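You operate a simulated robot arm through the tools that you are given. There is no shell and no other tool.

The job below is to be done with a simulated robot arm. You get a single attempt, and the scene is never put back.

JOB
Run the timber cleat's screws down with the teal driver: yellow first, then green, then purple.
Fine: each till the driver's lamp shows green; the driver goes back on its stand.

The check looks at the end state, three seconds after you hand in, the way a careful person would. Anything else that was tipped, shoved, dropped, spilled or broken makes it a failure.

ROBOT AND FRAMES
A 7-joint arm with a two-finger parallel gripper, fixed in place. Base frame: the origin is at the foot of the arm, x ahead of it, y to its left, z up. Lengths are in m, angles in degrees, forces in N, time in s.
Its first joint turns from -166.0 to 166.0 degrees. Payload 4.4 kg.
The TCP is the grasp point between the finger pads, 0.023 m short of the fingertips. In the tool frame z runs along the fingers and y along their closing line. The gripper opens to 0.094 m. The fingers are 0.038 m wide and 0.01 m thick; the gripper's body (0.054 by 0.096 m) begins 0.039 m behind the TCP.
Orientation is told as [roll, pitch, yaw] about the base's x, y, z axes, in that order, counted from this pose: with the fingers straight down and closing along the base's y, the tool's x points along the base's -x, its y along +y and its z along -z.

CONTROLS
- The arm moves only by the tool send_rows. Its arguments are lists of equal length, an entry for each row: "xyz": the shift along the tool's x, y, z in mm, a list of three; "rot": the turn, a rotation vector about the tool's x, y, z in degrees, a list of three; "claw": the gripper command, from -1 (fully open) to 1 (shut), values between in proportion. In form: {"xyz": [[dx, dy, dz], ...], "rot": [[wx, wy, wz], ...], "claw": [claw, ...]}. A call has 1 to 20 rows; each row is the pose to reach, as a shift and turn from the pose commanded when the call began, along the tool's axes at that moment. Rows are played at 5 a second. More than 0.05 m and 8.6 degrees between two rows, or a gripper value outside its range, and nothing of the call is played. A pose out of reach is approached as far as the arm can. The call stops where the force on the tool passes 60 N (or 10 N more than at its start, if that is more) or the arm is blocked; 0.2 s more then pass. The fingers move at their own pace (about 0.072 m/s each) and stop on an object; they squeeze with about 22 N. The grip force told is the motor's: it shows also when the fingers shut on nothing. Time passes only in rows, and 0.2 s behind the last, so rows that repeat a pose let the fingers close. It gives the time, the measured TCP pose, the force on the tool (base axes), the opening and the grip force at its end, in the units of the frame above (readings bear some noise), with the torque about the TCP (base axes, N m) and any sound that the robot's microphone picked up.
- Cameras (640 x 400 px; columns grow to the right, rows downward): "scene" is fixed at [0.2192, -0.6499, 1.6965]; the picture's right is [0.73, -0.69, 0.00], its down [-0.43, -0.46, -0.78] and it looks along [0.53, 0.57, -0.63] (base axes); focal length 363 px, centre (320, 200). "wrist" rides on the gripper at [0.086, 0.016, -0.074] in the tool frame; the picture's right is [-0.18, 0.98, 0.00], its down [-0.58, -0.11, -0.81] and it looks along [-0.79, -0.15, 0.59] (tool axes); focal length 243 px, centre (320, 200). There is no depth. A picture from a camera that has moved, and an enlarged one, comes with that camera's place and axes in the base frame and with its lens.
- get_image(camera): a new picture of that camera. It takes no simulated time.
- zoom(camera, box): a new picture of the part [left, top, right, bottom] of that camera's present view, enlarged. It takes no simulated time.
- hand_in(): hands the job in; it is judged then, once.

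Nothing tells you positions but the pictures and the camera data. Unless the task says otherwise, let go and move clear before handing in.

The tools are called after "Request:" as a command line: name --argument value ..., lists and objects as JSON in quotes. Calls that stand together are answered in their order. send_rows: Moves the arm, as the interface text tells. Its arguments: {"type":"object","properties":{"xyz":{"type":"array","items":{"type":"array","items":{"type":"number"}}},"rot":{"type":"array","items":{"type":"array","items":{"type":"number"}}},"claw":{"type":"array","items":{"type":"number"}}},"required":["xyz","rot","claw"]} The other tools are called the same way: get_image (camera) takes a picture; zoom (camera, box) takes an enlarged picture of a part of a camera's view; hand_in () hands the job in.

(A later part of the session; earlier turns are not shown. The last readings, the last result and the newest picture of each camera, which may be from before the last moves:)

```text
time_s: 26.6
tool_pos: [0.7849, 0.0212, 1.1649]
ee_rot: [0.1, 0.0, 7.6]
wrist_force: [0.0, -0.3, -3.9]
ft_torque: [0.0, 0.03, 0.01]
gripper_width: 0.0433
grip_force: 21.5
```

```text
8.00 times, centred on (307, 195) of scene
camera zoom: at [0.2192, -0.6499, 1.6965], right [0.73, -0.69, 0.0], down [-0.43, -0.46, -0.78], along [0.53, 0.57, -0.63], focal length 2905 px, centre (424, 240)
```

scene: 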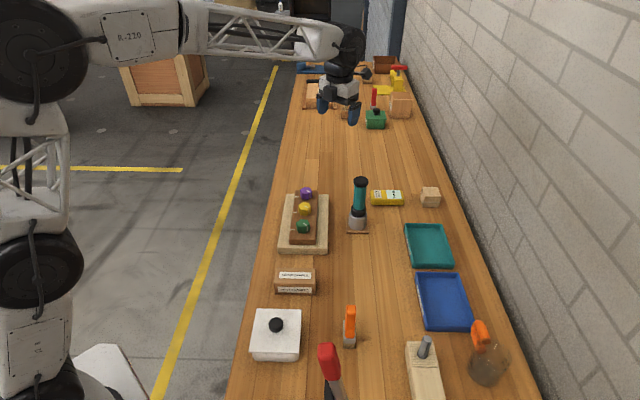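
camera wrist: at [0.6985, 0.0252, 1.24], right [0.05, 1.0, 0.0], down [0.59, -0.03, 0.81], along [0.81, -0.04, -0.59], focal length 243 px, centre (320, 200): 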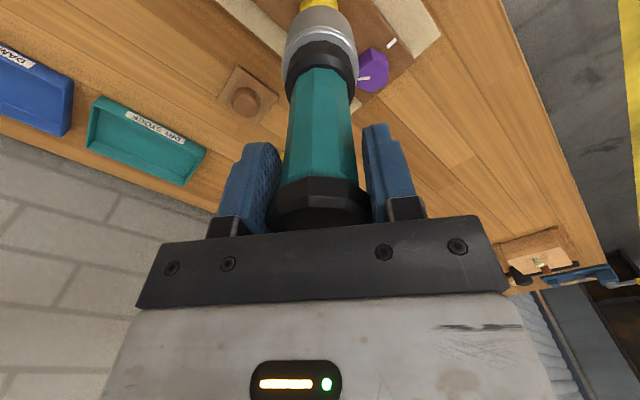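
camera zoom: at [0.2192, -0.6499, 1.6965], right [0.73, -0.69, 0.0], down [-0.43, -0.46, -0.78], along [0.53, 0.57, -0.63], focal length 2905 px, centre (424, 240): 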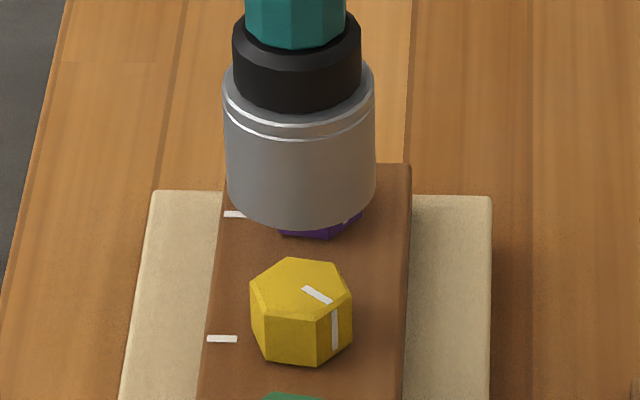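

The driver hangs about 3 mm in x and 1 mm in y off the head centre, partly because the grip isn't exactly on its axis. I'll turn the tool counter-clockwise to about yaw 148 here so most of the clockwise range is available. Watching how the rim moves will give me the eccentricity.

Request:
send_rows --xyz '[[0, 0, 0], [0, 0, 0], [0, 0, 0], [0, 0, 0], [0, 0, 0], [0, 0, 0], [0, 0, 0], [0, 0, 0], [0, 0, 0], [0, 0, 0], [0, 0, 0], [0, 0, 0], [0, 0, 0], [0, 0, 0], [0, 0, 0], [0, 0, 0], [0, 0, 0], [0, 0, 0], [0, 0, 0], [0, 0, 0]]' --rot '[[0, 0, -8], [0, 0, -16], [0, 0, -24], [0, 0, -32], [0, 0, -40], [0, 0, -48], [0, 0, -56], [0, 0, -64], [0, 0, -72], [0, 0, -80], [0, 0, -88], [0, 0, -96], [0, 0, -104], [0, 0, -112], [0, 0, -120], [0, 0, -128], [0, 0, -136], [0, 0, -141], [0, 0, -141], [0, 0, -141]]' --claw '[1, 1, 1, 1, 1, 1, 1, 1, 1, 1, 1, 1, 1, 1, 1, 1, 1, 1, 1, 1]'

Request:
get_image --camera "wrist"

Request:
zoom --camera "scene" --box '[275, 170, 339, 220]'

Request:
zoom --camera "scene" --box '[250, 120, 370, 240]'

Request:
zoom --camera "wrist" --box '[256, 0, 384, 80]'

```text
time_s: 30.8
tool_pos: [0.7863, 0.0198, 1.1648]
ee_rot: [-0.1, 0.1, 148.6]
wrist_force: [-0.2, -0.7, -3.5]
ft_torque: [0.01, 0.01, 0.01]
gripper_width: 0.0435
grip_force: 22.4
```

```text
taken
camera wrist: at [0.8527, -0.04, 1.2402], right [-0.67, -0.74, 0.0], down [-0.44, 0.4, 0.81], along [-0.6, 0.54, -0.59], focal length 243 px, centre (320, 200)
```

wrist: 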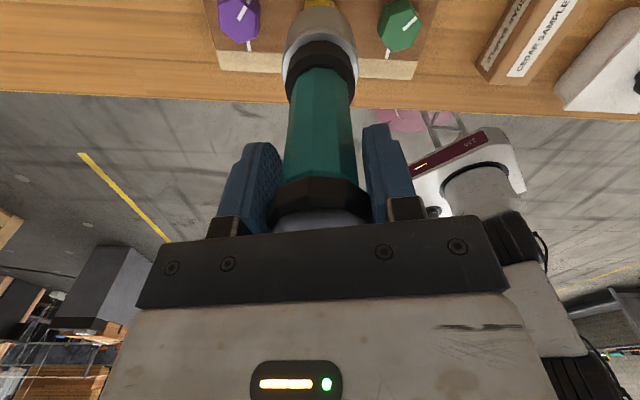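

```text
8.00 times, centred on (307, 195) of scene
camera zoom: at [0.2192, -0.6499, 1.6965], right [0.73, -0.69, 0.0], down [-0.43, -0.46, -0.78], along [0.53, 0.57, -0.63], focal length 2905 px, centre (424, 240)
```

zoom: 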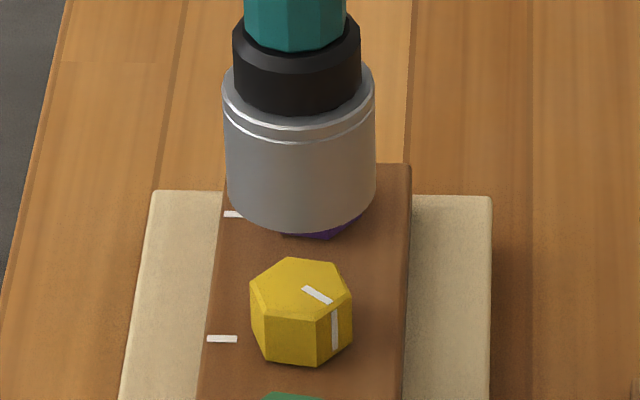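

```text
3.33 times, centred on (310, 180) of scene
camera zoom: at [0.2192, -0.6499, 1.6965], right [0.73, -0.69, 0.0], down [-0.43, -0.46, -0.78], along [0.53, 0.57, -0.63], focal length 1210 px, centre (353, 267)
```

zoom: 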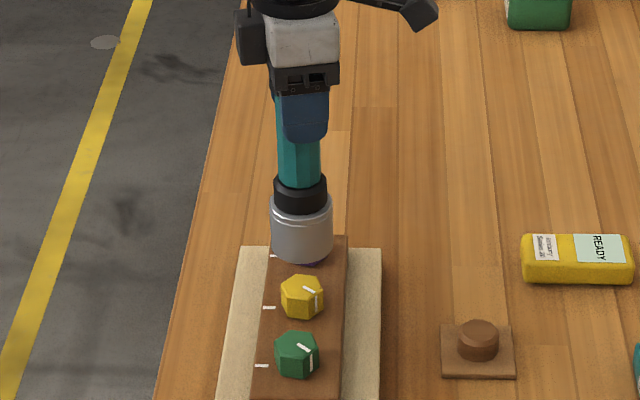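

```text
5.00 times, centred on (320, 40) of wrist
camera zoom: at [0.8527, -0.04, 1.2402], right [-0.67, -0.74, 0.0], down [-0.44, 0.4, 0.81], along [-0.6, 0.54, -0.59], focal length 1213 px, centre (320, 1000)
```

zoom: 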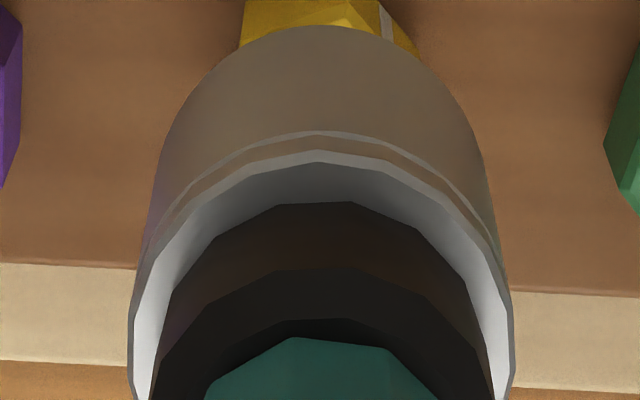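

The rim didn't shift when rotated, so the driver is well centred in the grip. I'll lower 35 mm to bring the rim close above the head and judge alignment with less parallax.

Request:
send_rows --xyz '[[0, 0, 12], [0, 0, 24], [0, 0, 35], [0, 0, 35], [0, 0, 35]]' --rot '[[0, 0, 0], [0, 0, 0], [0, 0, 0], [0, 0, 0], [0, 0, 0]]' --claw '[1, 1, 1, 1, 1]'

Request:
zoom --camera "scene" --box '[275, 175, 339, 225]'

Request:
zoom --camera "wrist" --box '[256, 0, 384, 80]'

```text
time_s: 32.0
tool_pos: [0.7857, 0.0195, 1.1306]
ee_rot: [-0.2, -0.1, 148.6]
wrist_force: [-0.4, 0.4, -3.8]
ft_torque: [0.01, -0.04, 0.0]
gripper_width: 0.043
grip_force: 21.6
```

```text
8.00 times, centred on (307, 200) of scene
camera zoom: at [0.2192, -0.6499, 1.6965], right [0.73, -0.69, 0.0], down [-0.43, -0.46, -0.78], along [0.53, 0.57, -0.63], focal length 2905 px, centre (424, 200)
```

zoom: 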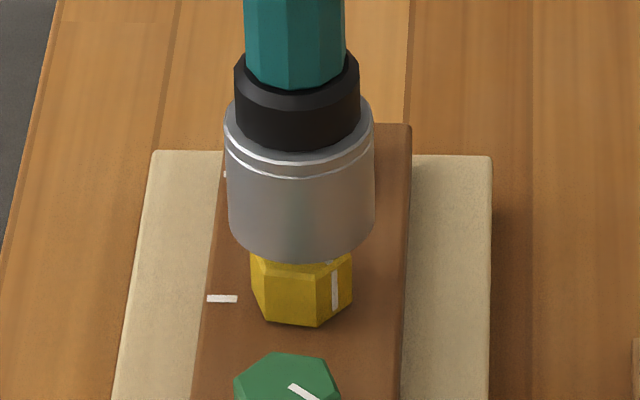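

```text
5.00 times, centred on (320, 40) of wrist
camera zoom: at [0.8514, -0.0402, 1.2061], right [-0.67, -0.74, 0.0], down [-0.44, 0.4, 0.81], along [-0.6, 0.54, -0.59], focal length 1213 px, centre (320, 1000)
```

zoom: 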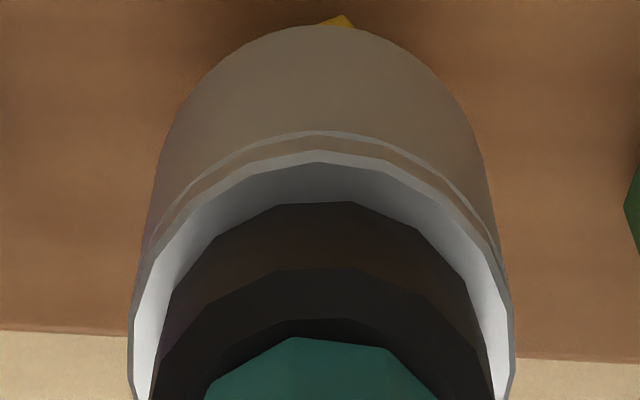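

Alignment looks good to within about 1 mm in both views. I'll nudge 0.8 mm and lower in small steps, watching the force for contact.

Request:
send_rows --xyz '[[-0.8, -0.3, 3], [-0.8, -0.3, 6], [-0.8, -0.3, 9], [-0.8, -0.3, 11], [-0.8, -0.3, 13], [-0.8, -0.3, 13]]' --rot '[[0, 0, 0], [0, 0, 0], [0, 0, 0], [0, 0, 0], [0, 0, 0], [0, 0, 0]]' --claw '[1, 1, 1, 1, 1, 1]'

Request:
zoom --camera "scene" --box '[275, 175, 339, 225]'

```text
time_s: 33.4
tool_pos: [0.786, 0.0198, 1.1177]
ee_rot: [-0.1, 0.0, 148.5]
wrist_force: [0.7, -0.4, -3.6]
ft_torque: [0.0, -0.04, 0.01]
gripper_width: 0.0437
grip_force: 21.6
```

```text
8.00 times, centred on (307, 200) of scene
camera zoom: at [0.2192, -0.6499, 1.6965], right [0.73, -0.69, 0.0], down [-0.43, -0.46, -0.78], along [0.53, 0.57, -0.63], focal length 2905 px, centre (424, 200)
```

zoom: 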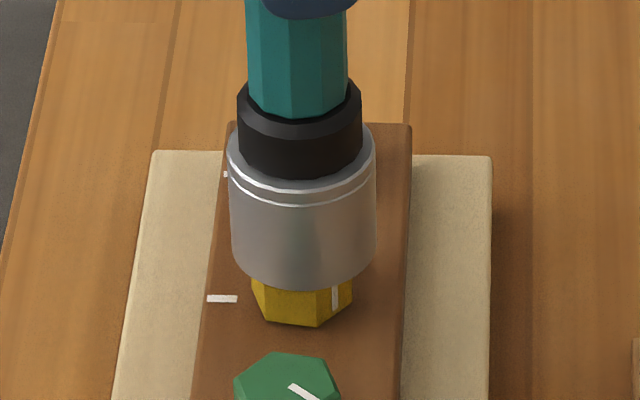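

No contact yet. I'll zoom closer to compare the rim centre and head centre.

Request:
zoom --camera "scene" --box '[289, 193, 321, 217]'

Request:
zoom --camera "wrist" --box '[256, 0, 384, 80]'

```text
16.00 times, centred on (305, 205) of scene
camera zoom: at [0.2192, -0.6499, 1.6965], right [0.73, -0.69, 0.0], down [-0.43, -0.46, -0.78], along [0.53, 0.57, -0.63], focal length 5810 px, centre (560, 120)
```

zoom: 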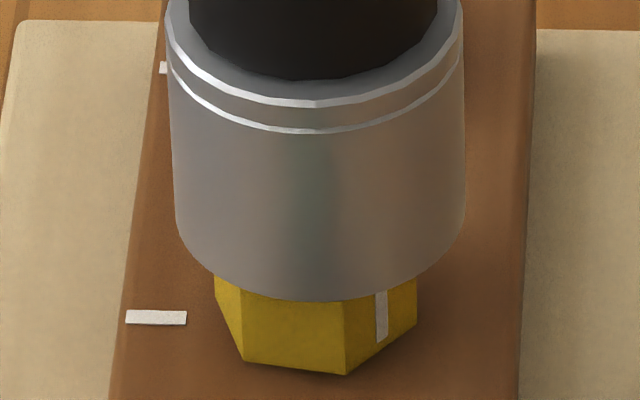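

```text
5.00 times, centred on (320, 40) of wrist
camera zoom: at [0.852, -0.0405, 1.1926], right [-0.67, -0.74, 0.0], down [-0.44, 0.4, 0.81], along [-0.6, 0.54, -0.59], focal length 1213 px, centre (320, 1000)
```

zoom: 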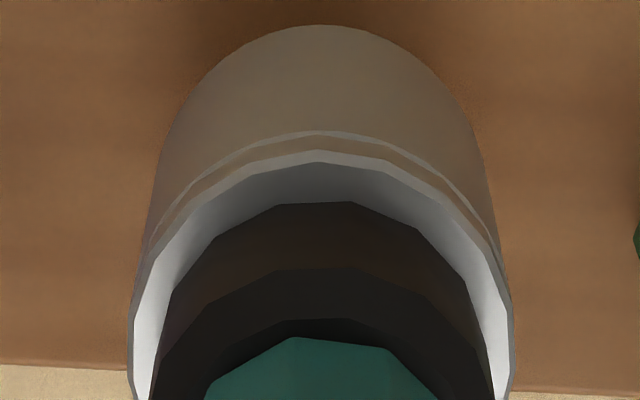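

The rim appears about 1.4 mm to the right of the head centre in the scene view. I'll correct that and continue lowering slowly.

Request:
send_rows --xyz '[[-1.2, -0.3, 0], [-1.2, -0.3, 1], [-1.2, -0.3, 2], [-1.2, -0.3, 3], [-1.2, -0.3, 4], [-1.2, -0.3, 5], [-1.2, -0.3, 5]]' --rot '[[0, 0, 0], [0, 0, 0], [0, 0, 0], [0, 0, 0], [0, 0, 0], [0, 0, 0], [0, 0, 0]]' --claw '[1, 1, 1, 1, 1, 1, 1]'

Request:
zoom --camera "scene" --box '[289, 193, 321, 217]'

```text
time_s: 35.0
tool_pos: [0.786, 0.0197, 1.1123]
ee_rot: [0.0, 0.0, 148.7]
wrist_force: [0.2, -0.5, -3.9]
ft_torque: [0.02, -0.01, 0.0]
gripper_width: 0.0435
grip_force: 21.9
```

```text
16.00 times, centred on (305, 205) of scene
camera zoom: at [0.2192, -0.6499, 1.6965], right [0.73, -0.69, 0.0], down [-0.43, -0.46, -0.78], along [0.53, 0.57, -0.63], focal length 5810 px, centre (560, 120)
```

zoom: 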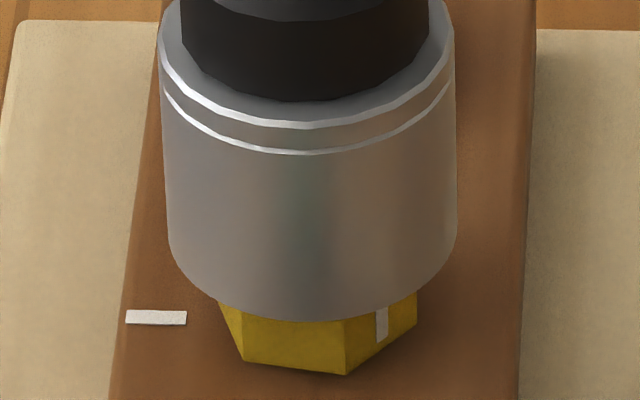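

Lateral alignment now matches (both centred at column 313). I'll continue lowering in 1 mm steps.

Request:
send_rows --xyz '[[0, 0, 1], [0, 0, 2], [0, 0, 3], [0, 0, 4], [0, 0, 4]]' --rot '[[0, 0, 0], [0, 0, 0], [0, 0, 0], [0, 0, 0], [0, 0, 0]]' --claw '[1, 1, 1, 1, 1]'

Request:
zoom --camera "scene" --box '[289, 193, 321, 217]'

```text
time_s: 36.2
tool_pos: [0.7852, 0.0207, 1.1076]
ee_rot: [-0.2, 0.0, 148.6]
wrist_force: [-0.3, 0.2, -3.6]
ft_torque: [-0.02, 0.02, -0.05]
gripper_width: 0.0432
grip_force: 22.6
```

```text
16.00 times, centred on (305, 205) of scene
camera zoom: at [0.2192, -0.6499, 1.6965], right [0.73, -0.69, 0.0], down [-0.43, -0.46, -0.78], along [0.53, 0.57, -0.63], focal length 5810 px, centre (560, 120)
```

zoom: 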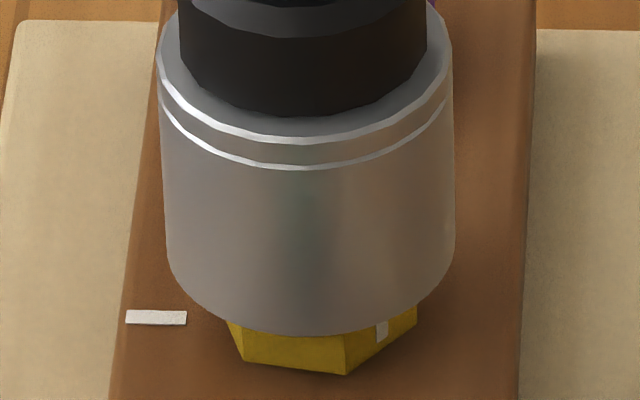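

Still free: the rim has dropped slightly past the head top without touching, so it seems to be going over the head. Continuing down gently.

Request:
send_rows --xyz '[[0, 0, 1], [0, 0, 2], [0, 0, 3], [0, 0, 4], [0, 0, 5], [0, 0, 6], [0, 0, 6]]' --rot '[[0, 0, 0], [0, 0, 0], [0, 0, 0], [0, 0, 0], [0, 0, 0], [0, 0, 0], [0, 0, 0]]' --claw '[1, 1, 1, 1, 1, 1, 1]'

Request:
zoom --camera "scene" --box '[289, 193, 321, 217]'

```text
time_s: 37.8
tool_pos: [0.7857, 0.0196, 1.102]
ee_rot: [-0.1, 0.0, 148.6]
wrist_force: [0.6, -0.1, -3.4]
ft_torque: [-0.01, -0.01, -0.03]
gripper_width: 0.0435
grip_force: 21.8
```

```text
16.00 times, centred on (305, 205) of scene
camera zoom: at [0.2192, -0.6499, 1.6965], right [0.73, -0.69, 0.0], down [-0.43, -0.46, -0.78], along [0.53, 0.57, -0.63], focal length 5810 px, centre (560, 120)
```

zoom: 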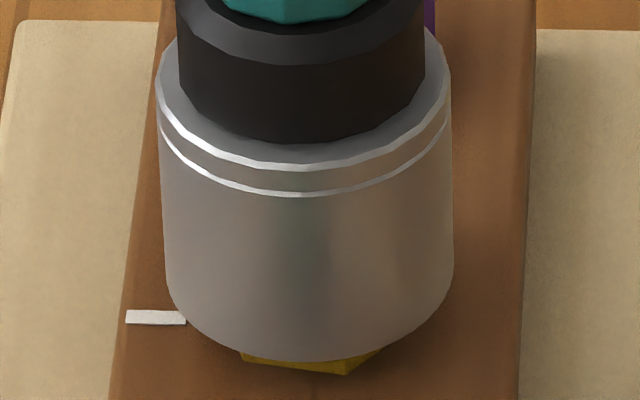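

The socket is well over the head with no resistance. I'll continue down until it seats.

Request:
send_rows --xyz '[[0, 0, 1.5], [0, 0, 3], [0, 0, 4.5], [0, 0, 6], [0, 0, 7], [0, 0, 8], [0, 0, 8]]' --rot '[[0, 0, 0], [0, 0, 0], [0, 0, 0], [0, 0, 0], [0, 0, 0], [0, 0, 0], [0, 0, 0]]' --claw '[1, 1, 1, 1, 1, 1, 1]'

Request:
zoom --camera "scene" --box '[289, 193, 321, 217]'

```text
time_s: 39.4
tool_pos: [0.7852, 0.0206, 1.0939]
ee_rot: [-0.1, 0.0, 148.7]
wrist_force: [0.0, 0.0, -3.4]
ft_torque: [0.02, 0.03, 0.0]
gripper_width: 0.0434
grip_force: 22.2
```

```text
16.00 times, centred on (305, 205) of scene
camera zoom: at [0.2192, -0.6499, 1.6965], right [0.73, -0.69, 0.0], down [-0.43, -0.46, -0.78], along [0.53, 0.57, -0.63], focal length 5810 px, centre (560, 120)
```

zoom: 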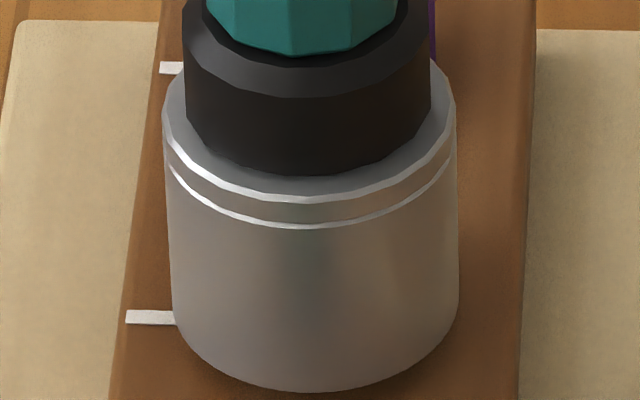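

Nearly seated with the head fully covered. A few more 1 mm steps to find the bottom.

Request:
send_rows --xyz '[[0, 0, 1], [0, 0, 2], [0, 0, 3], [0, 0, 4], [0, 0, 4]]' --rot '[[0, 0, 0], [0, 0, 0], [0, 0, 0], [0, 0, 0], [0, 0, 0]]' --claw '[1, 1, 1, 1, 1]'

Request:
zoom --camera "scene" --box '[289, 193, 321, 217]'

Request:
get_image --camera "wrist"

```text
time_s: 40.6
tool_pos: [0.7857, 0.0217, 1.0923]
ee_rot: [-0.1, 0.0, 148.7]
wrist_force: [9.3, 5.2, 18.6]
ft_torque: [-0.11, 0.19, -0.02]
gripper_width: 0.0439
grip_force: 22.0
```

```text
16.00 times, centred on (305, 205) of scene
camera zoom: at [0.2192, -0.6499, 1.6965], right [0.73, -0.69, 0.0], down [-0.43, -0.46, -0.78], along [0.53, 0.57, -0.63], focal length 5810 px, centre (560, 120)
```

zoom: 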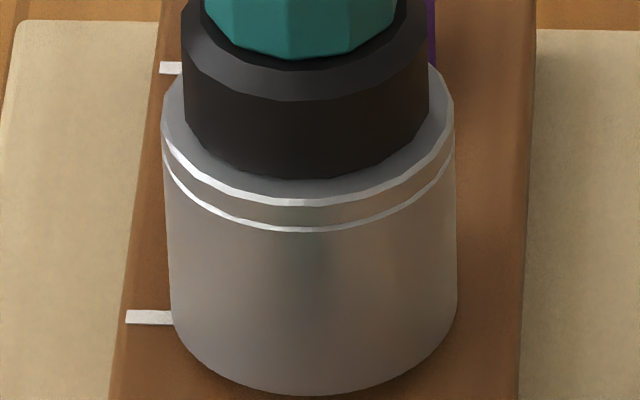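

```text
taken
camera wrist: at [0.8512, -0.0382, 1.1664], right [-0.67, -0.74, 0.0], down [-0.44, 0.4, 0.81], along [-0.6, 0.54, -0.59], focal length 243 px, centre (320, 200)
```

wrist: 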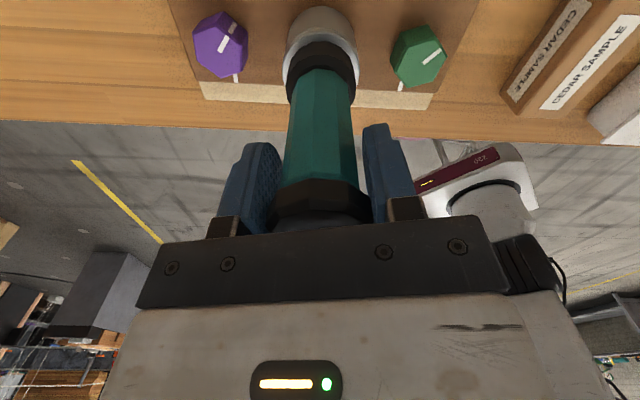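

Contact: about 22 N up and a sideways push toward +x, +y, so it's seated about 0.9 mm off centre. I'll relieve the side load, then start turning clockwise gently and watch torque and sound.

Request:
send_rows --xyz '[[0.3, -0.4, 0], [0.5, -0.8, 0], [0.5, -0.8, 0]]' --rot '[[0, 0, 0], [0, 0, 0], [0, 0, 0]]' --claw '[1, 1, 1]'

```text
time_s: 41.4
tool_pos: [0.7855, 0.0203, 1.0921]
ee_rot: [-0.1, 0.1, 148.5]
wrist_force: [9.1, -5.5, 11.6]
ft_torque: [-0.12, 0.02, -0.03]
gripper_width: 0.0435
grip_force: 21.8
```

The side load is modest now. I'll try a small clockwise turn and watch the response.

Request:
send_rows --xyz '[[0, 0, 0], [0, 0, 0], [0, 0, 0], [0, 0, 0]]' --rot '[[0, 0, 3], [0, 0, 6], [0, 0, 9], [0, 0, 9]]' --claw '[1, 1, 1, 1]'

Request:
zoom --camera "scene" --box '[279, 180, 331, 220]'

```text
time_s: 42.4
tool_pos: [0.7859, 0.0215, 1.0919]
ee_rot: [-0.1, 0.0, 139.4]
wrist_force: [-3.0, -1.9, 4.9]
ft_torque: [0.11, 0.45, 0.05]
gripper_width: 0.0436
grip_force: 21.7
```

```text
10.00 times, centred on (305, 200) of scene
camera zoom: at [0.2192, -0.6499, 1.6965], right [0.73, -0.69, 0.0], down [-0.43, -0.46, -0.78], along [0.53, 0.57, -0.63], focal length 3631 px, centre (470, 200)
```

zoom: 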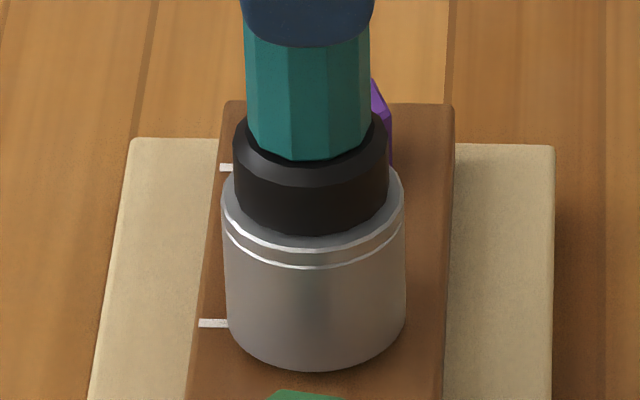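

No jam, and the vertical load eased to about 8 N. I'll continue clockwise in modest steps, checking height and torque.

Request:
send_rows --xyz '[[0, 0, 0], [0, 0, 0], [0, 0, 0], [0, 0, 0], [0, 0, 0]]' --rot '[[0, 0, 4], [0, 0, 8], [0, 0, 12], [0, 0, 16], [0, 0, 16]]' --claw '[1, 1, 1, 1, 1]'

Request:
get_image --camera "wrist"

Request:
zoom --camera "scene" --box '[279, 180, 331, 220]'

```text
time_s: 43.6
tool_pos: [0.7855, 0.0203, 1.0915]
ee_rot: [-0.1, -0.1, 123.4]
wrist_force: [-0.5, 6.2, 6.8]
ft_torque: [-0.21, -0.37, 0.01]
gripper_width: 0.0434
grip_force: 21.8
```

```text
taken
camera wrist: at [0.8203, -0.0607, 1.1656], right [-0.92, -0.39, 0.0], down [-0.23, 0.54, 0.81], along [-0.31, 0.74, -0.59], focal length 243 px, centre (320, 200)
```

wrist: 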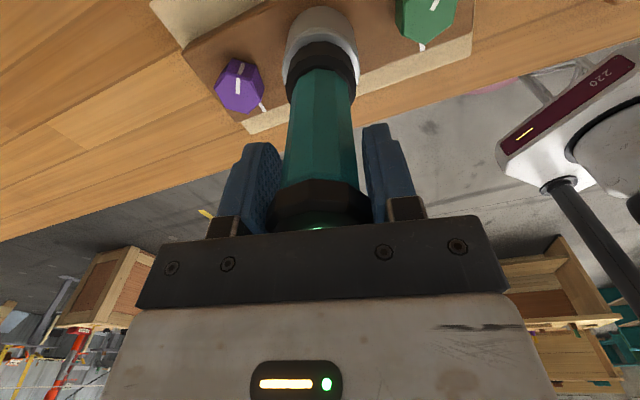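

```text
10.00 times, centred on (305, 200) of scene
camera zoom: at [0.2192, -0.6499, 1.6965], right [0.73, -0.69, 0.0], down [-0.43, -0.46, -0.78], along [0.53, 0.57, -0.63], focal length 3631 px, centre (470, 200)
```

zoom: 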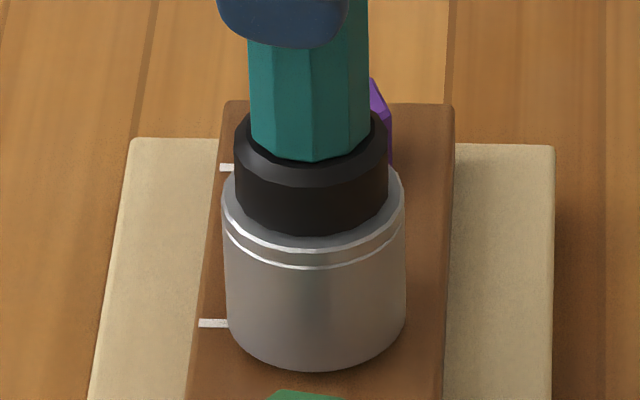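

There's a small green glow at the cap in the wrist view. I'll zoom in on it.

Request:
zoom --camera "wrist" --box '[260, 170, 380, 245]'

Request:
zoom --camera "scene" --box '[270, 130, 350, 210]'

```text
5.33 times, centred on (320, 208) of wrist
camera zoom: at [0.8203, -0.0607, 1.1656], right [-0.92, -0.39, 0.0], down [-0.23, 0.54, 0.81], along [-0.31, 0.74, -0.59], focal length 1294 px, centre (320, 160)
```

zoom: 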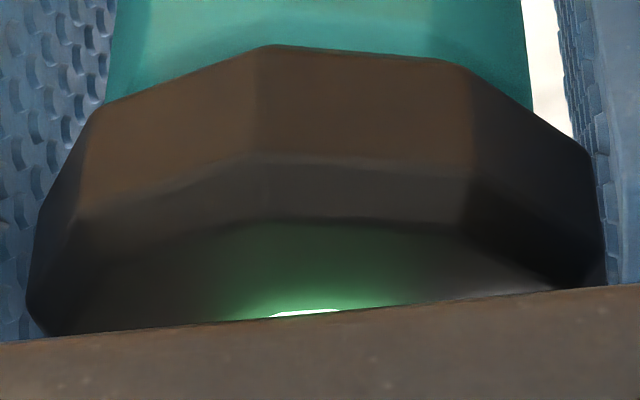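

```text
5.00 times, centred on (310, 170) of scene
camera zoom: at [0.2192, -0.6499, 1.6965], right [0.73, -0.69, 0.0], down [-0.43, -0.46, -0.78], along [0.53, 0.57, -0.63], focal length 1816 px, centre (370, 350)
```

zoom: 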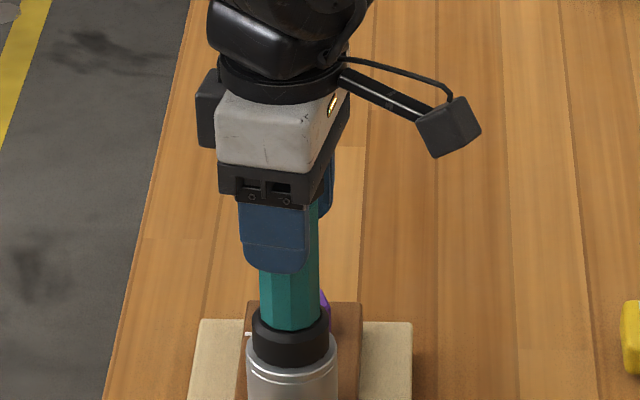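

The lamp is on top of the cap and it is glowing green now. Before trusting it, I'll hold still briefly and see if it stays green, then lift off and check the yellow screw's mark.

Request:
send_rows --xyz '[[0, 0, 0], [0, 0, 0]]' --rot '[[0, 0, 0], [0, 0, 0]]' --claw '[1, 1]'

Request:
zoom --camera "wrist" --box '[260, 170, 380, 245]'

```text
time_s: 44.2
tool_pos: [0.7855, 0.021, 1.0916]
ee_rot: [-0.1, 0.0, 123.6]
wrist_force: [0.7, 7.4, 8.0]
ft_torque: [-0.3, -0.19, -0.02]
gripper_width: 0.0435
grip_force: 21.7
```

```text
5.33 times, centred on (320, 208) of wrist
camera zoom: at [0.8203, -0.0607, 1.1656], right [-0.92, -0.39, 0.0], down [-0.23, 0.54, 0.81], along [-0.31, 0.74, -0.59], focal length 1294 px, centre (320, 160)
```

zoom: 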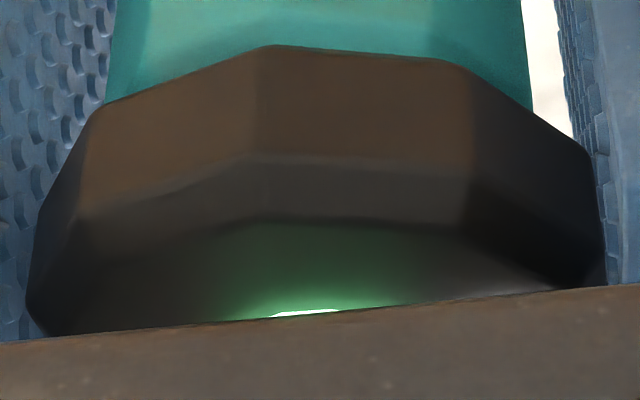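

The lamp stays steadily green. I'll lift straight off and inspect the yellow head's mark.

Request:
send_rows --xyz '[[0, 0, -3], [0, 0, -8], [0, 0, -16], [0, 0, -26], [0, 0, -38], [0, 0, -50], [0, 0, -60], [0, 0, -60]]' --rot '[[0, 0, 0], [0, 0, 0], [0, 0, 0], [0, 0, 0], [0, 0, 0], [0, 0, 0], [0, 0, 0], [0, 0, 0]]' --claw '[1, 1, 1, 1, 1, 1, 1, 1]'

Request:
zoom --camera "scene" --box '[279, 180, 331, 220]'

Request:
get_image --camera "wrist"

Request:
zoom --camera "wrist" --box '[260, 170, 380, 245]'

```text
time_s: 46.0
tool_pos: [0.7859, 0.0197, 1.1508]
ee_rot: [-0.2, 0.0, 123.5]
wrist_force: [-0.2, 0.0, -4.3]
ft_torque: [0.0, -0.02, -0.03]
gripper_width: 0.0435
grip_force: 21.8
```

```text
10.00 times, centred on (305, 200) of scene
camera zoom: at [0.2192, -0.6499, 1.6965], right [0.73, -0.69, 0.0], down [-0.43, -0.46, -0.78], along [0.53, 0.57, -0.63], focal length 3631 px, centre (470, 200)
```

zoom: 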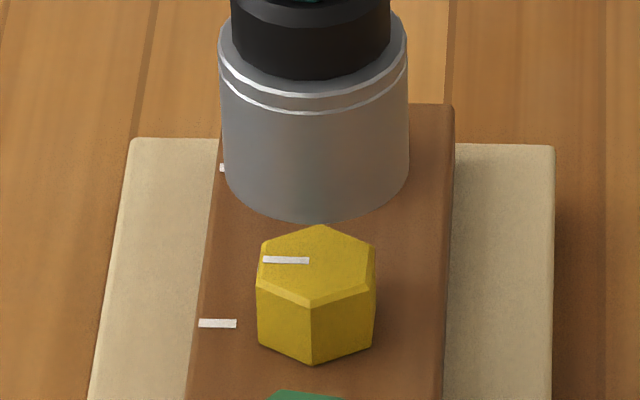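

```text
taken
camera wrist: at [0.8205, -0.062, 1.2257], right [-0.92, -0.39, 0.0], down [-0.23, 0.54, 0.81], along [-0.31, 0.74, -0.59], focal length 243 px, centre (320, 200)
```

wrist: 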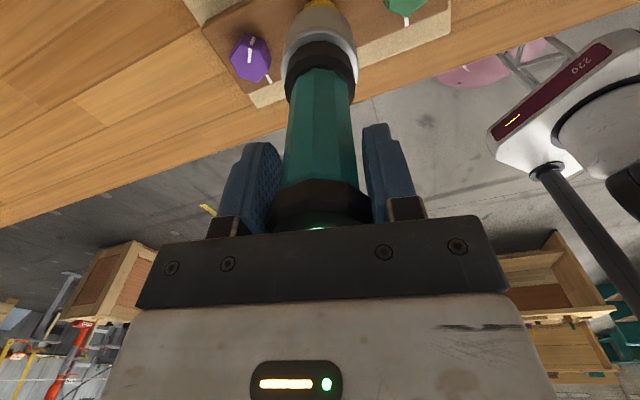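

```text
5.33 times, centred on (320, 208) of wrist
camera zoom: at [0.8205, -0.062, 1.2257], right [-0.92, -0.39, 0.0], down [-0.23, 0.54, 0.81], along [-0.31, 0.74, -0.59], focal length 1294 px, centre (320, 160)
```

zoom: 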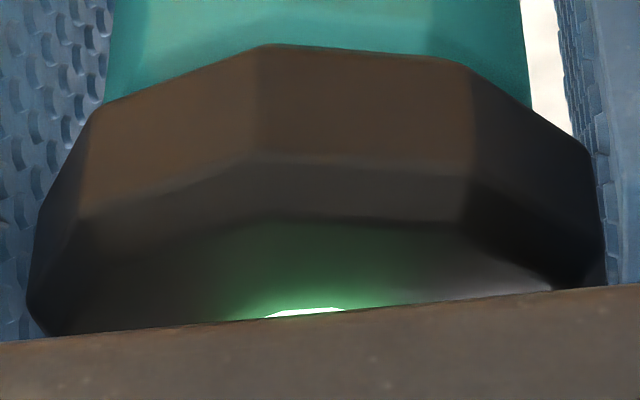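

The yellow mark now points straight at its tick and the lamp is green, so yellow is done (the driver ran the screw itself once engaged). Next is the green screw, offset by (-0.0566, -0.0566); I'll return to yaw ≈148.6 and hover over it.

Request:
send_rows --xyz '[[2, 10, 0], [5, 25, 0], [8, 42, 0], [11, 58, 0], [14, 70, 0], [15.7, 78.3, 0], [15.7, 78.3, 0], [15.7, 78.3, 0]]' --rot '[[0, 0, -5], [0, 0, -10], [0, 0, -15], [0, 0, -20], [0, 0, -25], [0, 0, -25], [0, 0, -25], [0, 0, -25]]' --claw '[1, 1, 1, 1, 1, 1, 1, 1]'

Request:
zoom --camera "scene" --box '[277, 200, 329, 240]'

Request:
zoom --camera "wrist" --box '[260, 170, 380, 245]'

Request:
get_image --camera "scene"

```text
time_s: 47.8
tool_pos: [0.7298, -0.0361, 1.1505]
ee_rot: [-0.1, 0.0, 148.6]
wrist_force: [-0.1, -0.2, -4.6]
ft_torque: [-0.03, -0.03, 0.02]
gripper_width: 0.0436
grip_force: 21.8
```

```text
10.00 times, centred on (303, 220) of scene
camera zoom: at [0.2192, -0.6499, 1.6965], right [0.73, -0.69, 0.0], down [-0.43, -0.46, -0.78], along [0.53, 0.57, -0.63], focal length 3631 px, centre (490, 0)
```

zoom: 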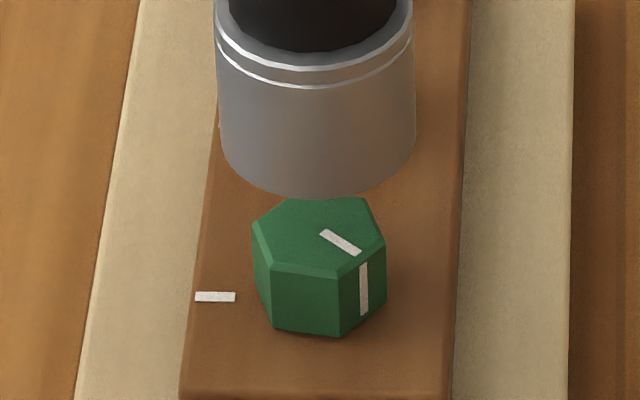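

```text
5.33 times, centred on (320, 208) of wrist
camera zoom: at [0.7958, -0.0952, 1.2256], right [-0.67, -0.74, 0.0], down [-0.44, 0.4, 0.81], along [-0.6, 0.54, -0.59], focal length 1294 px, centre (320, 160)
```

zoom: 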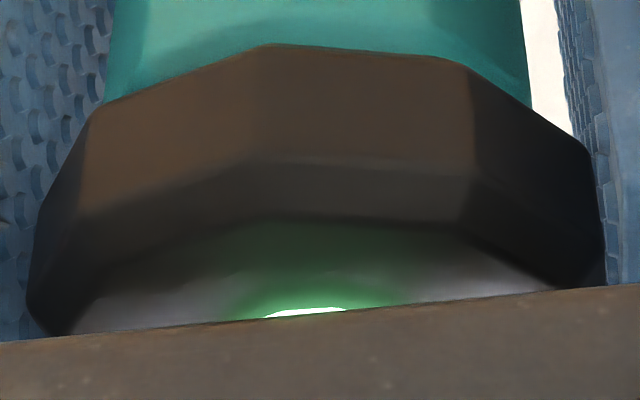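

```text
taken
```

scene: 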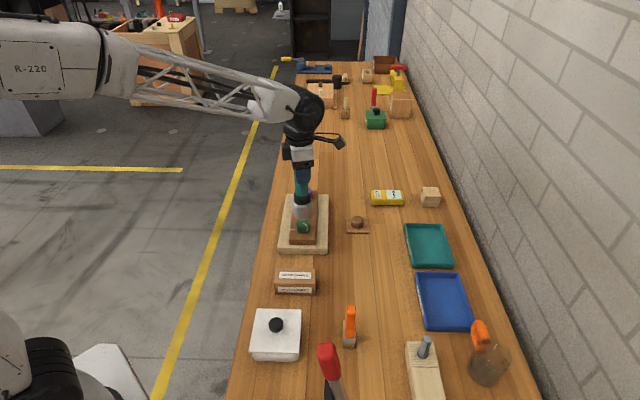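

The socket is over the green head to within about 0.7 mm. I'll nudge 0.5 mm and lower most of the way, then check alignment again.

Request:
send_rows --xyz '[[-0.5, 0, 8], [-0.5, 0, 16], [-0.5, 0, 24], [-0.5, 0, 30], [-0.5, 0, 33], [-0.5, 0, 33]]' --rot '[[0, 0, 0], [0, 0, 0], [0, 0, 0], [0, 0, 0], [0, 0, 0], [0, 0, 0]]' --claw '[1, 1, 1, 1, 1, 1]'

Request:
zoom --camera "scene" --box '[289, 209, 321, 233]'

```text
time_s: 49.2
tool_pos: [0.7282, -0.0379, 1.1171]
ee_rot: [0.0, -0.1, 148.7]
wrist_force: [-0.1, 0.6, -3.6]
ft_torque: [-0.02, -0.03, 0.01]
gripper_width: 0.0436
grip_force: 21.6
```

```text
16.00 times, centred on (305, 221) of scene
camera zoom: at [0.2192, -0.6499, 1.6965], right [0.73, -0.69, 0.0], down [-0.43, -0.46, -0.78], along [0.53, 0.57, -0.63], focal length 5810 px, centre (560, -136)
```

zoom: 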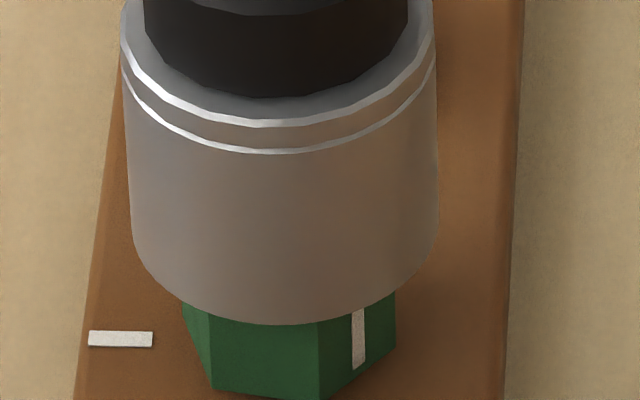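

Rim and head are concentric to within about 0.3 mm. Lowering to just above the seat depth.

Request:
send_rows --xyz '[[0, 0, 3], [0, 0, 6], [0, 0, 9], [0, 0, 12], [0, 0, 15], [0, 0, 18], [0, 0, 20], [0, 0, 22], [0, 0, 22]]' --rot '[[0, 0, 0], [0, 0, 0], [0, 0, 0], [0, 0, 0], [0, 0, 0], [0, 0, 0], [0, 0, 0], [0, 0, 0], [0, 0, 0]]' --claw '[1, 1, 1, 1, 1, 1, 1, 1, 1]'

Request:
zoom --camera "scene" --box '[289, 213, 321, 237]'

Request:
zoom --camera "wrist" --box '[260, 170, 380, 245]'

```text
time_s: 51.2
tool_pos: [0.7288, -0.035, 1.0948]
ee_rot: [-0.1, 0.0, 148.6]
wrist_force: [-0.3, -0.2, -3.3]
ft_torque: [0.02, 0.02, 0.02]
gripper_width: 0.0435
grip_force: 22.5
```

```text
16.00 times, centred on (305, 225) of scene
camera zoom: at [0.2192, -0.6499, 1.6965], right [0.73, -0.69, 0.0], down [-0.43, -0.46, -0.78], along [0.53, 0.57, -0.63], focal length 5810 px, centre (560, -200)
```

zoom: 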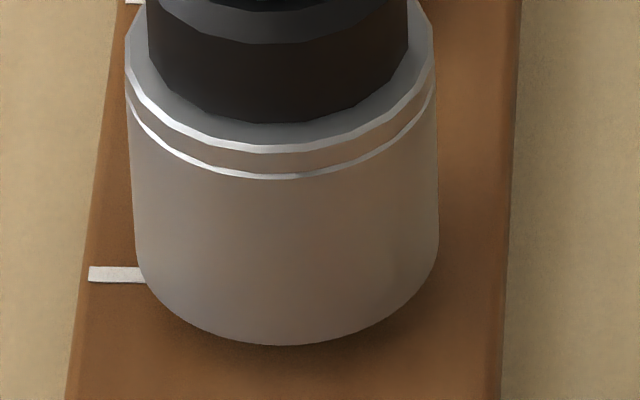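

```text
5.33 times, centred on (320, 208) of wrist
camera zoom: at [0.7946, -0.0946, 1.1701], right [-0.67, -0.74, 0.0], down [-0.44, 0.4, 0.81], along [-0.6, 0.54, -0.59], focal length 1294 px, centre (320, 160)
```

zoom: 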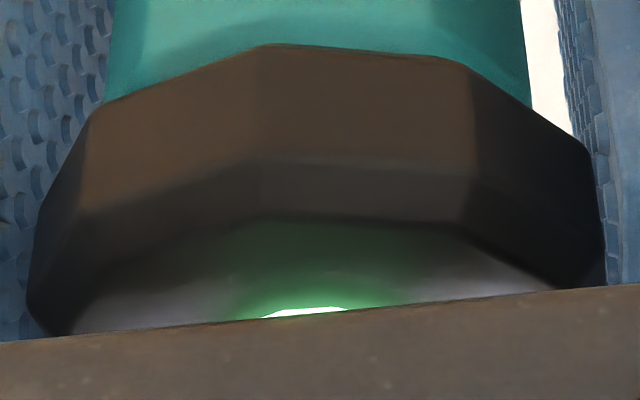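

Fully over the head with no contact force. Now the last few millimetres to seat.

Request:
send_rows --xyz '[[0, 0, 1], [0, 0, 2], [0, 0, 3], [0, 0, 3]]' --rot '[[0, 0, 0], [0, 0, 0], [0, 0, 0], [0, 0, 0]]' --claw '[1, 1, 1, 1]'

Request:
zoom --camera "wrist" --box '[260, 170, 380, 245]'

```text
time_s: 52.2
tool_pos: [0.7291, -0.0342, 1.0921]
ee_rot: [-0.1, 0.0, 148.6]
wrist_force: [-0.6, -0.5, -2.9]
ft_torque: [-0.02, 0.01, 0.01]
gripper_width: 0.0437
grip_force: 22.0
```

```text
5.33 times, centred on (320, 208) of wrist
camera zoom: at [0.7946, -0.0946, 1.1677], right [-0.67, -0.74, 0.0], down [-0.44, 0.4, 0.81], along [-0.6, 0.54, -0.59], focal length 1294 px, centre (320, 160)
```

zoom: 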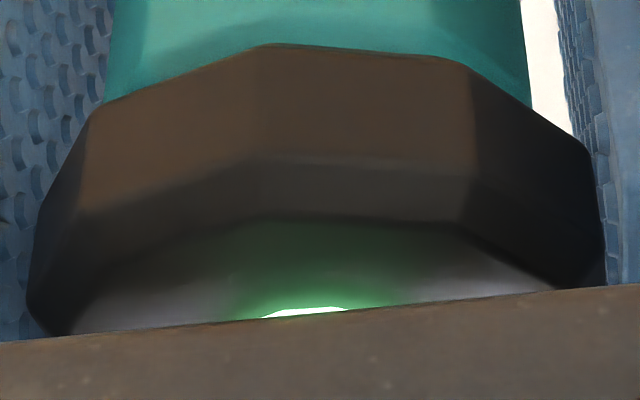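

No contact yet at 1.092. A couple more 1 mm steps.

Request:
send_rows --xyz '[[0, 0, 0.7], [0, 0, 1.4], [0, 0, 2], [0, 0, 2]]' --rot '[[0, 0, 0], [0, 0, 0], [0, 0, 0], [0, 0, 0]]' --claw '[1, 1, 1, 1]'

Request:
zoom --camera "wrist" --box '[260, 170, 380, 245]'

```text
time_s: 53.2
tool_pos: [0.7293, -0.0356, 1.0907]
ee_rot: [-0.2, 0.1, 148.7]
wrist_force: [3.6, -4.3, 5.2]
ft_torque: [0.19, 0.72, -0.03]
gripper_width: 0.0436
grip_force: 22.3
```

```text
5.33 times, centred on (320, 208) of wrist
camera zoom: at [0.7947, -0.0949, 1.1659], right [-0.67, -0.74, 0.0], down [-0.44, 0.4, 0.81], along [-0.6, 0.54, -0.59], focal length 1294 px, centre (320, 160)
```

zoom: 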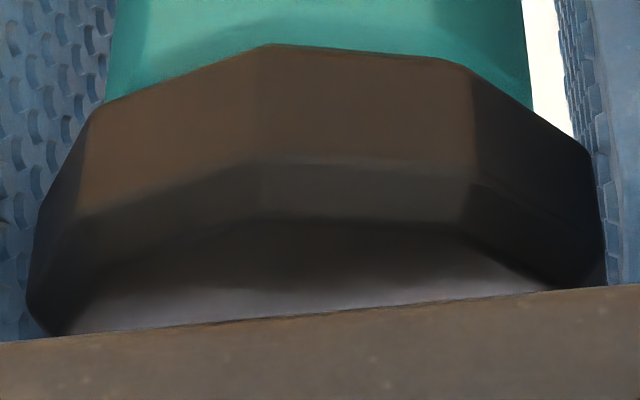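

The lamp went out on contact, so it has engaged the green screw. I'll hold briefly to see whether it runs on its own before turning.

Request:
send_rows --xyz '[[0, 0, 0], [0, 0, 0], [0, 0, 0], [0, 0, 0], [0, 0, 0]]' --rot '[[0, 0, 0], [0, 0, 0], [0, 0, 0], [0, 0, 0], [0, 0, 0]]' --claw '[1, 1, 1, 1, 1]'

Request:
zoom --camera "wrist" --box '[260, 170, 380, 245]'

```text
time_s: 54.4
tool_pos: [0.7292, -0.0362, 1.0915]
ee_rot: [-0.2, 0.1, 148.6]
wrist_force: [7.3, -9.9, 10.3]
ft_torque: [0.1, 0.17, 0.02]
gripper_width: 0.0436
grip_force: 22.3
```

```text
5.33 times, centred on (320, 208) of wrist
camera zoom: at [0.7947, -0.095, 1.1658], right [-0.67, -0.74, 0.0], down [-0.44, 0.4, 0.81], along [-0.6, 0.54, -0.59], focal length 1294 px, centre (320, 160)
```

zoom: 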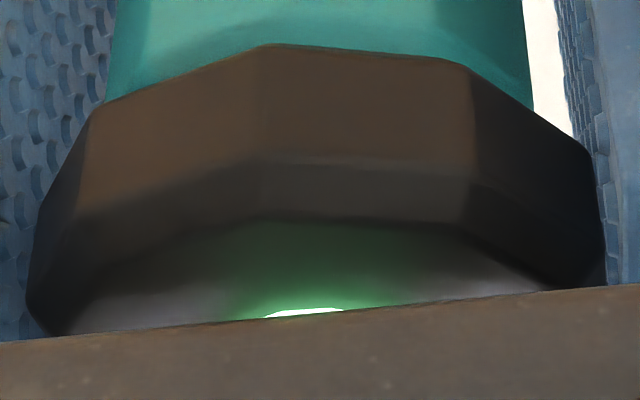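

It runs by itself: the lamp turned green again while I held still. I'll lift straight off and check the green screw's mark.

Request:
send_rows --xyz '[[0, 0, -3], [0, 0, -8], [0, 0, -16], [0, 0, -26], [0, 0, -38], [0, 0, -50], [0, 0, -60], [0, 0, -60]]' --rot '[[0, 0, 0], [0, 0, 0], [0, 0, 0], [0, 0, 0], [0, 0, 0], [0, 0, 0], [0, 0, 0], [0, 0, 0]]' --claw '[1, 1, 1, 1, 1, 1, 1, 1]'

Request:
zoom --camera "scene" --box '[270, 170, 340, 240]'

Request:
zoom --camera "wrist" --box '[260, 170, 380, 245]'

```text
time_s: 56.2
tool_pos: [0.7303, -0.0337, 1.1526]
ee_rot: [-0.1, 0.0, 148.6]
wrist_force: [-0.5, 0.1, -4.1]
ft_torque: [-0.01, 0.02, -0.01]
gripper_width: 0.0434
grip_force: 22.2
```

```text
5.71 times, centred on (305, 205) of scene
camera zoom: at [0.2192, -0.6499, 1.6965], right [0.73, -0.69, 0.0], down [-0.43, -0.46, -0.78], along [0.53, 0.57, -0.63], focal length 2075 px, centre (406, 171)
```

zoom: 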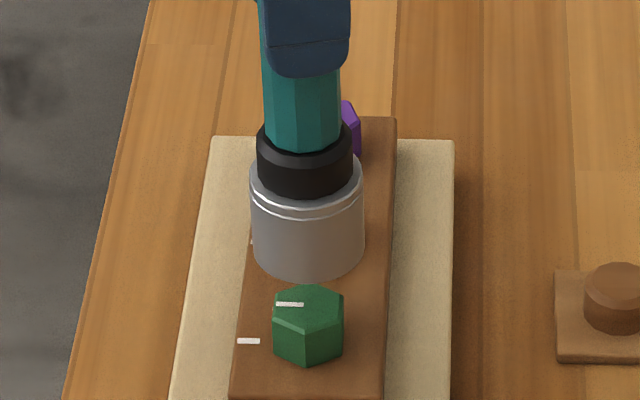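

```text
5.33 times, centred on (320, 208) of wrist
camera zoom: at [0.7957, -0.0933, 1.2272], right [-0.67, -0.74, 0.0], down [-0.44, 0.4, 0.81], along [-0.6, 0.54, -0.59], focal length 1294 px, centre (320, 160)
```

zoom: 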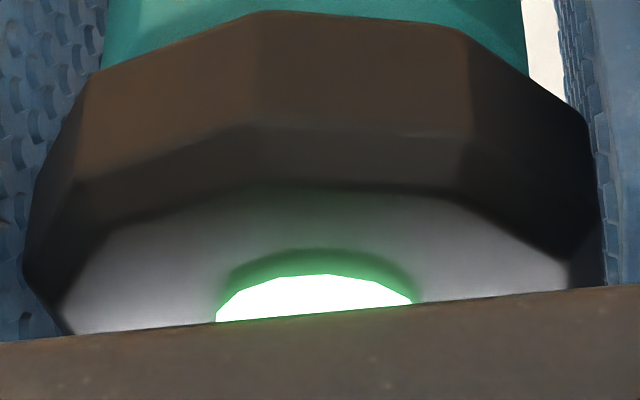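

Green's mark points at its tick, so it's done. On lift-off the driver slid about 3.4 mm down in the grip but stayed upright, leaving the rim about 0.1545 m below the TCP. Next I'll carry it over the purple screw at about (0.842, 0.0775).

Request:
send_rows --xyz '[[3, -12, -5], [7, -30, -8], [12, -50, -8], [17, -72, -8], [22, -94, -8], [28, -115, -8], [33, -135, -8], [36, -148, -8], [37.4, -155.4, -8], [37.4, -155.4, -8], [37.4, -155.4, -8]]' --rot '[[0, 0, 0], [0, 0, 0], [0, 0, 0], [0, 0, 0], [0, 0, 0], [0, 0, 0], [0, 0, 0], [0, 0, 0], [0, 0, 0], [0, 0, 0], [0, 0, 0]]' --claw '[1, 1, 1, 1, 1, 1, 1, 1, 1, 1, 1]'

Request:
zoom --camera "scene" --box '[279, 170, 331, 210]'

Request:
zoom --camera "scene" --box '[270, 130, 340, 240]'

Request:
zoom --camera "wrist" --box '[256, 0, 384, 80]'

Request:
get_image --camera "wrist"

```text
time_s: 58.6
tool_pos: [0.8423, 0.0767, 1.1605]
ee_rot: [-0.1, 0.1, 148.6]
wrist_force: [0.1, 0.1, -2.5]
ft_torque: [0.0, 0.02, -0.01]
gripper_width: 0.0434
grip_force: 21.7
```

```text
10.00 times, centred on (305, 190) of scene
camera zoom: at [0.2192, -0.6499, 1.6965], right [0.73, -0.69, 0.0], down [-0.43, -0.46, -0.78], along [0.53, 0.57, -0.63], focal length 3631 px, centre (470, 300)
```

zoom: 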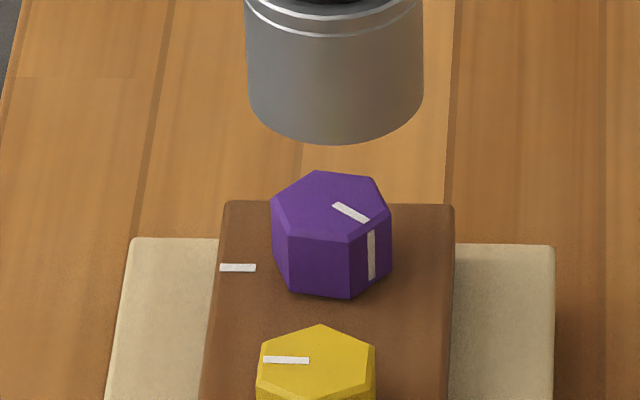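

```text
3.64 times, centred on (305, 185) of scene
camera zoom: at [0.2192, -0.6499, 1.6965], right [0.73, -0.69, 0.0], down [-0.43, -0.46, -0.78], along [0.53, 0.57, -0.63], focal length 1320 px, centre (374, 254)
```

zoom: 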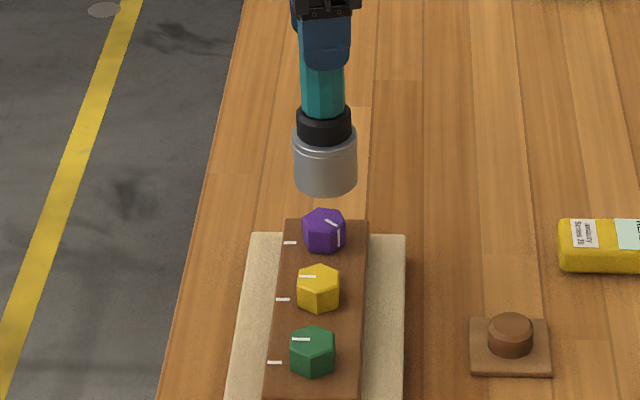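

```text
5.00 times, centred on (320, 40) of wrist
camera zoom: at [0.9085, 0.0179, 1.2349], right [-0.67, -0.74, 0.0], down [-0.44, 0.4, 0.81], along [-0.6, 0.54, -0.59], focal length 1213 px, centre (320, 1000)
```

zoom: 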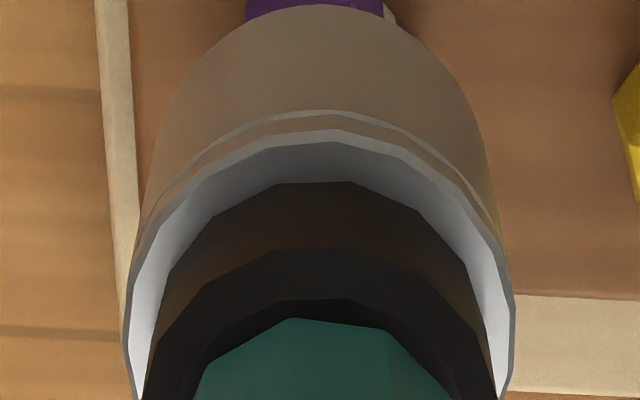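

```text
taken
camera wrist: at [0.9085, 0.0179, 1.2349], right [-0.67, -0.74, 0.0], down [-0.44, 0.4, 0.81], along [-0.6, 0.54, -0.59], focal length 243 px, centre (320, 200)
```

wrist: 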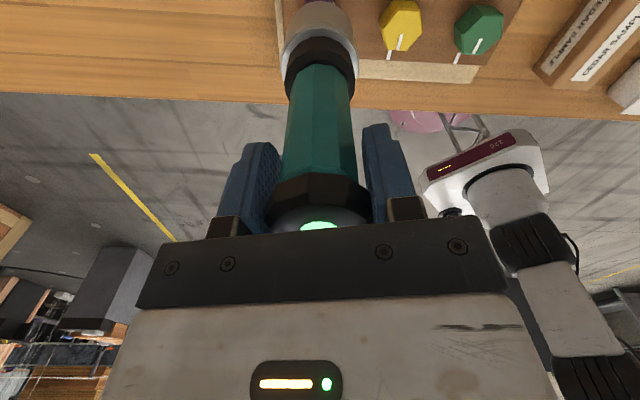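

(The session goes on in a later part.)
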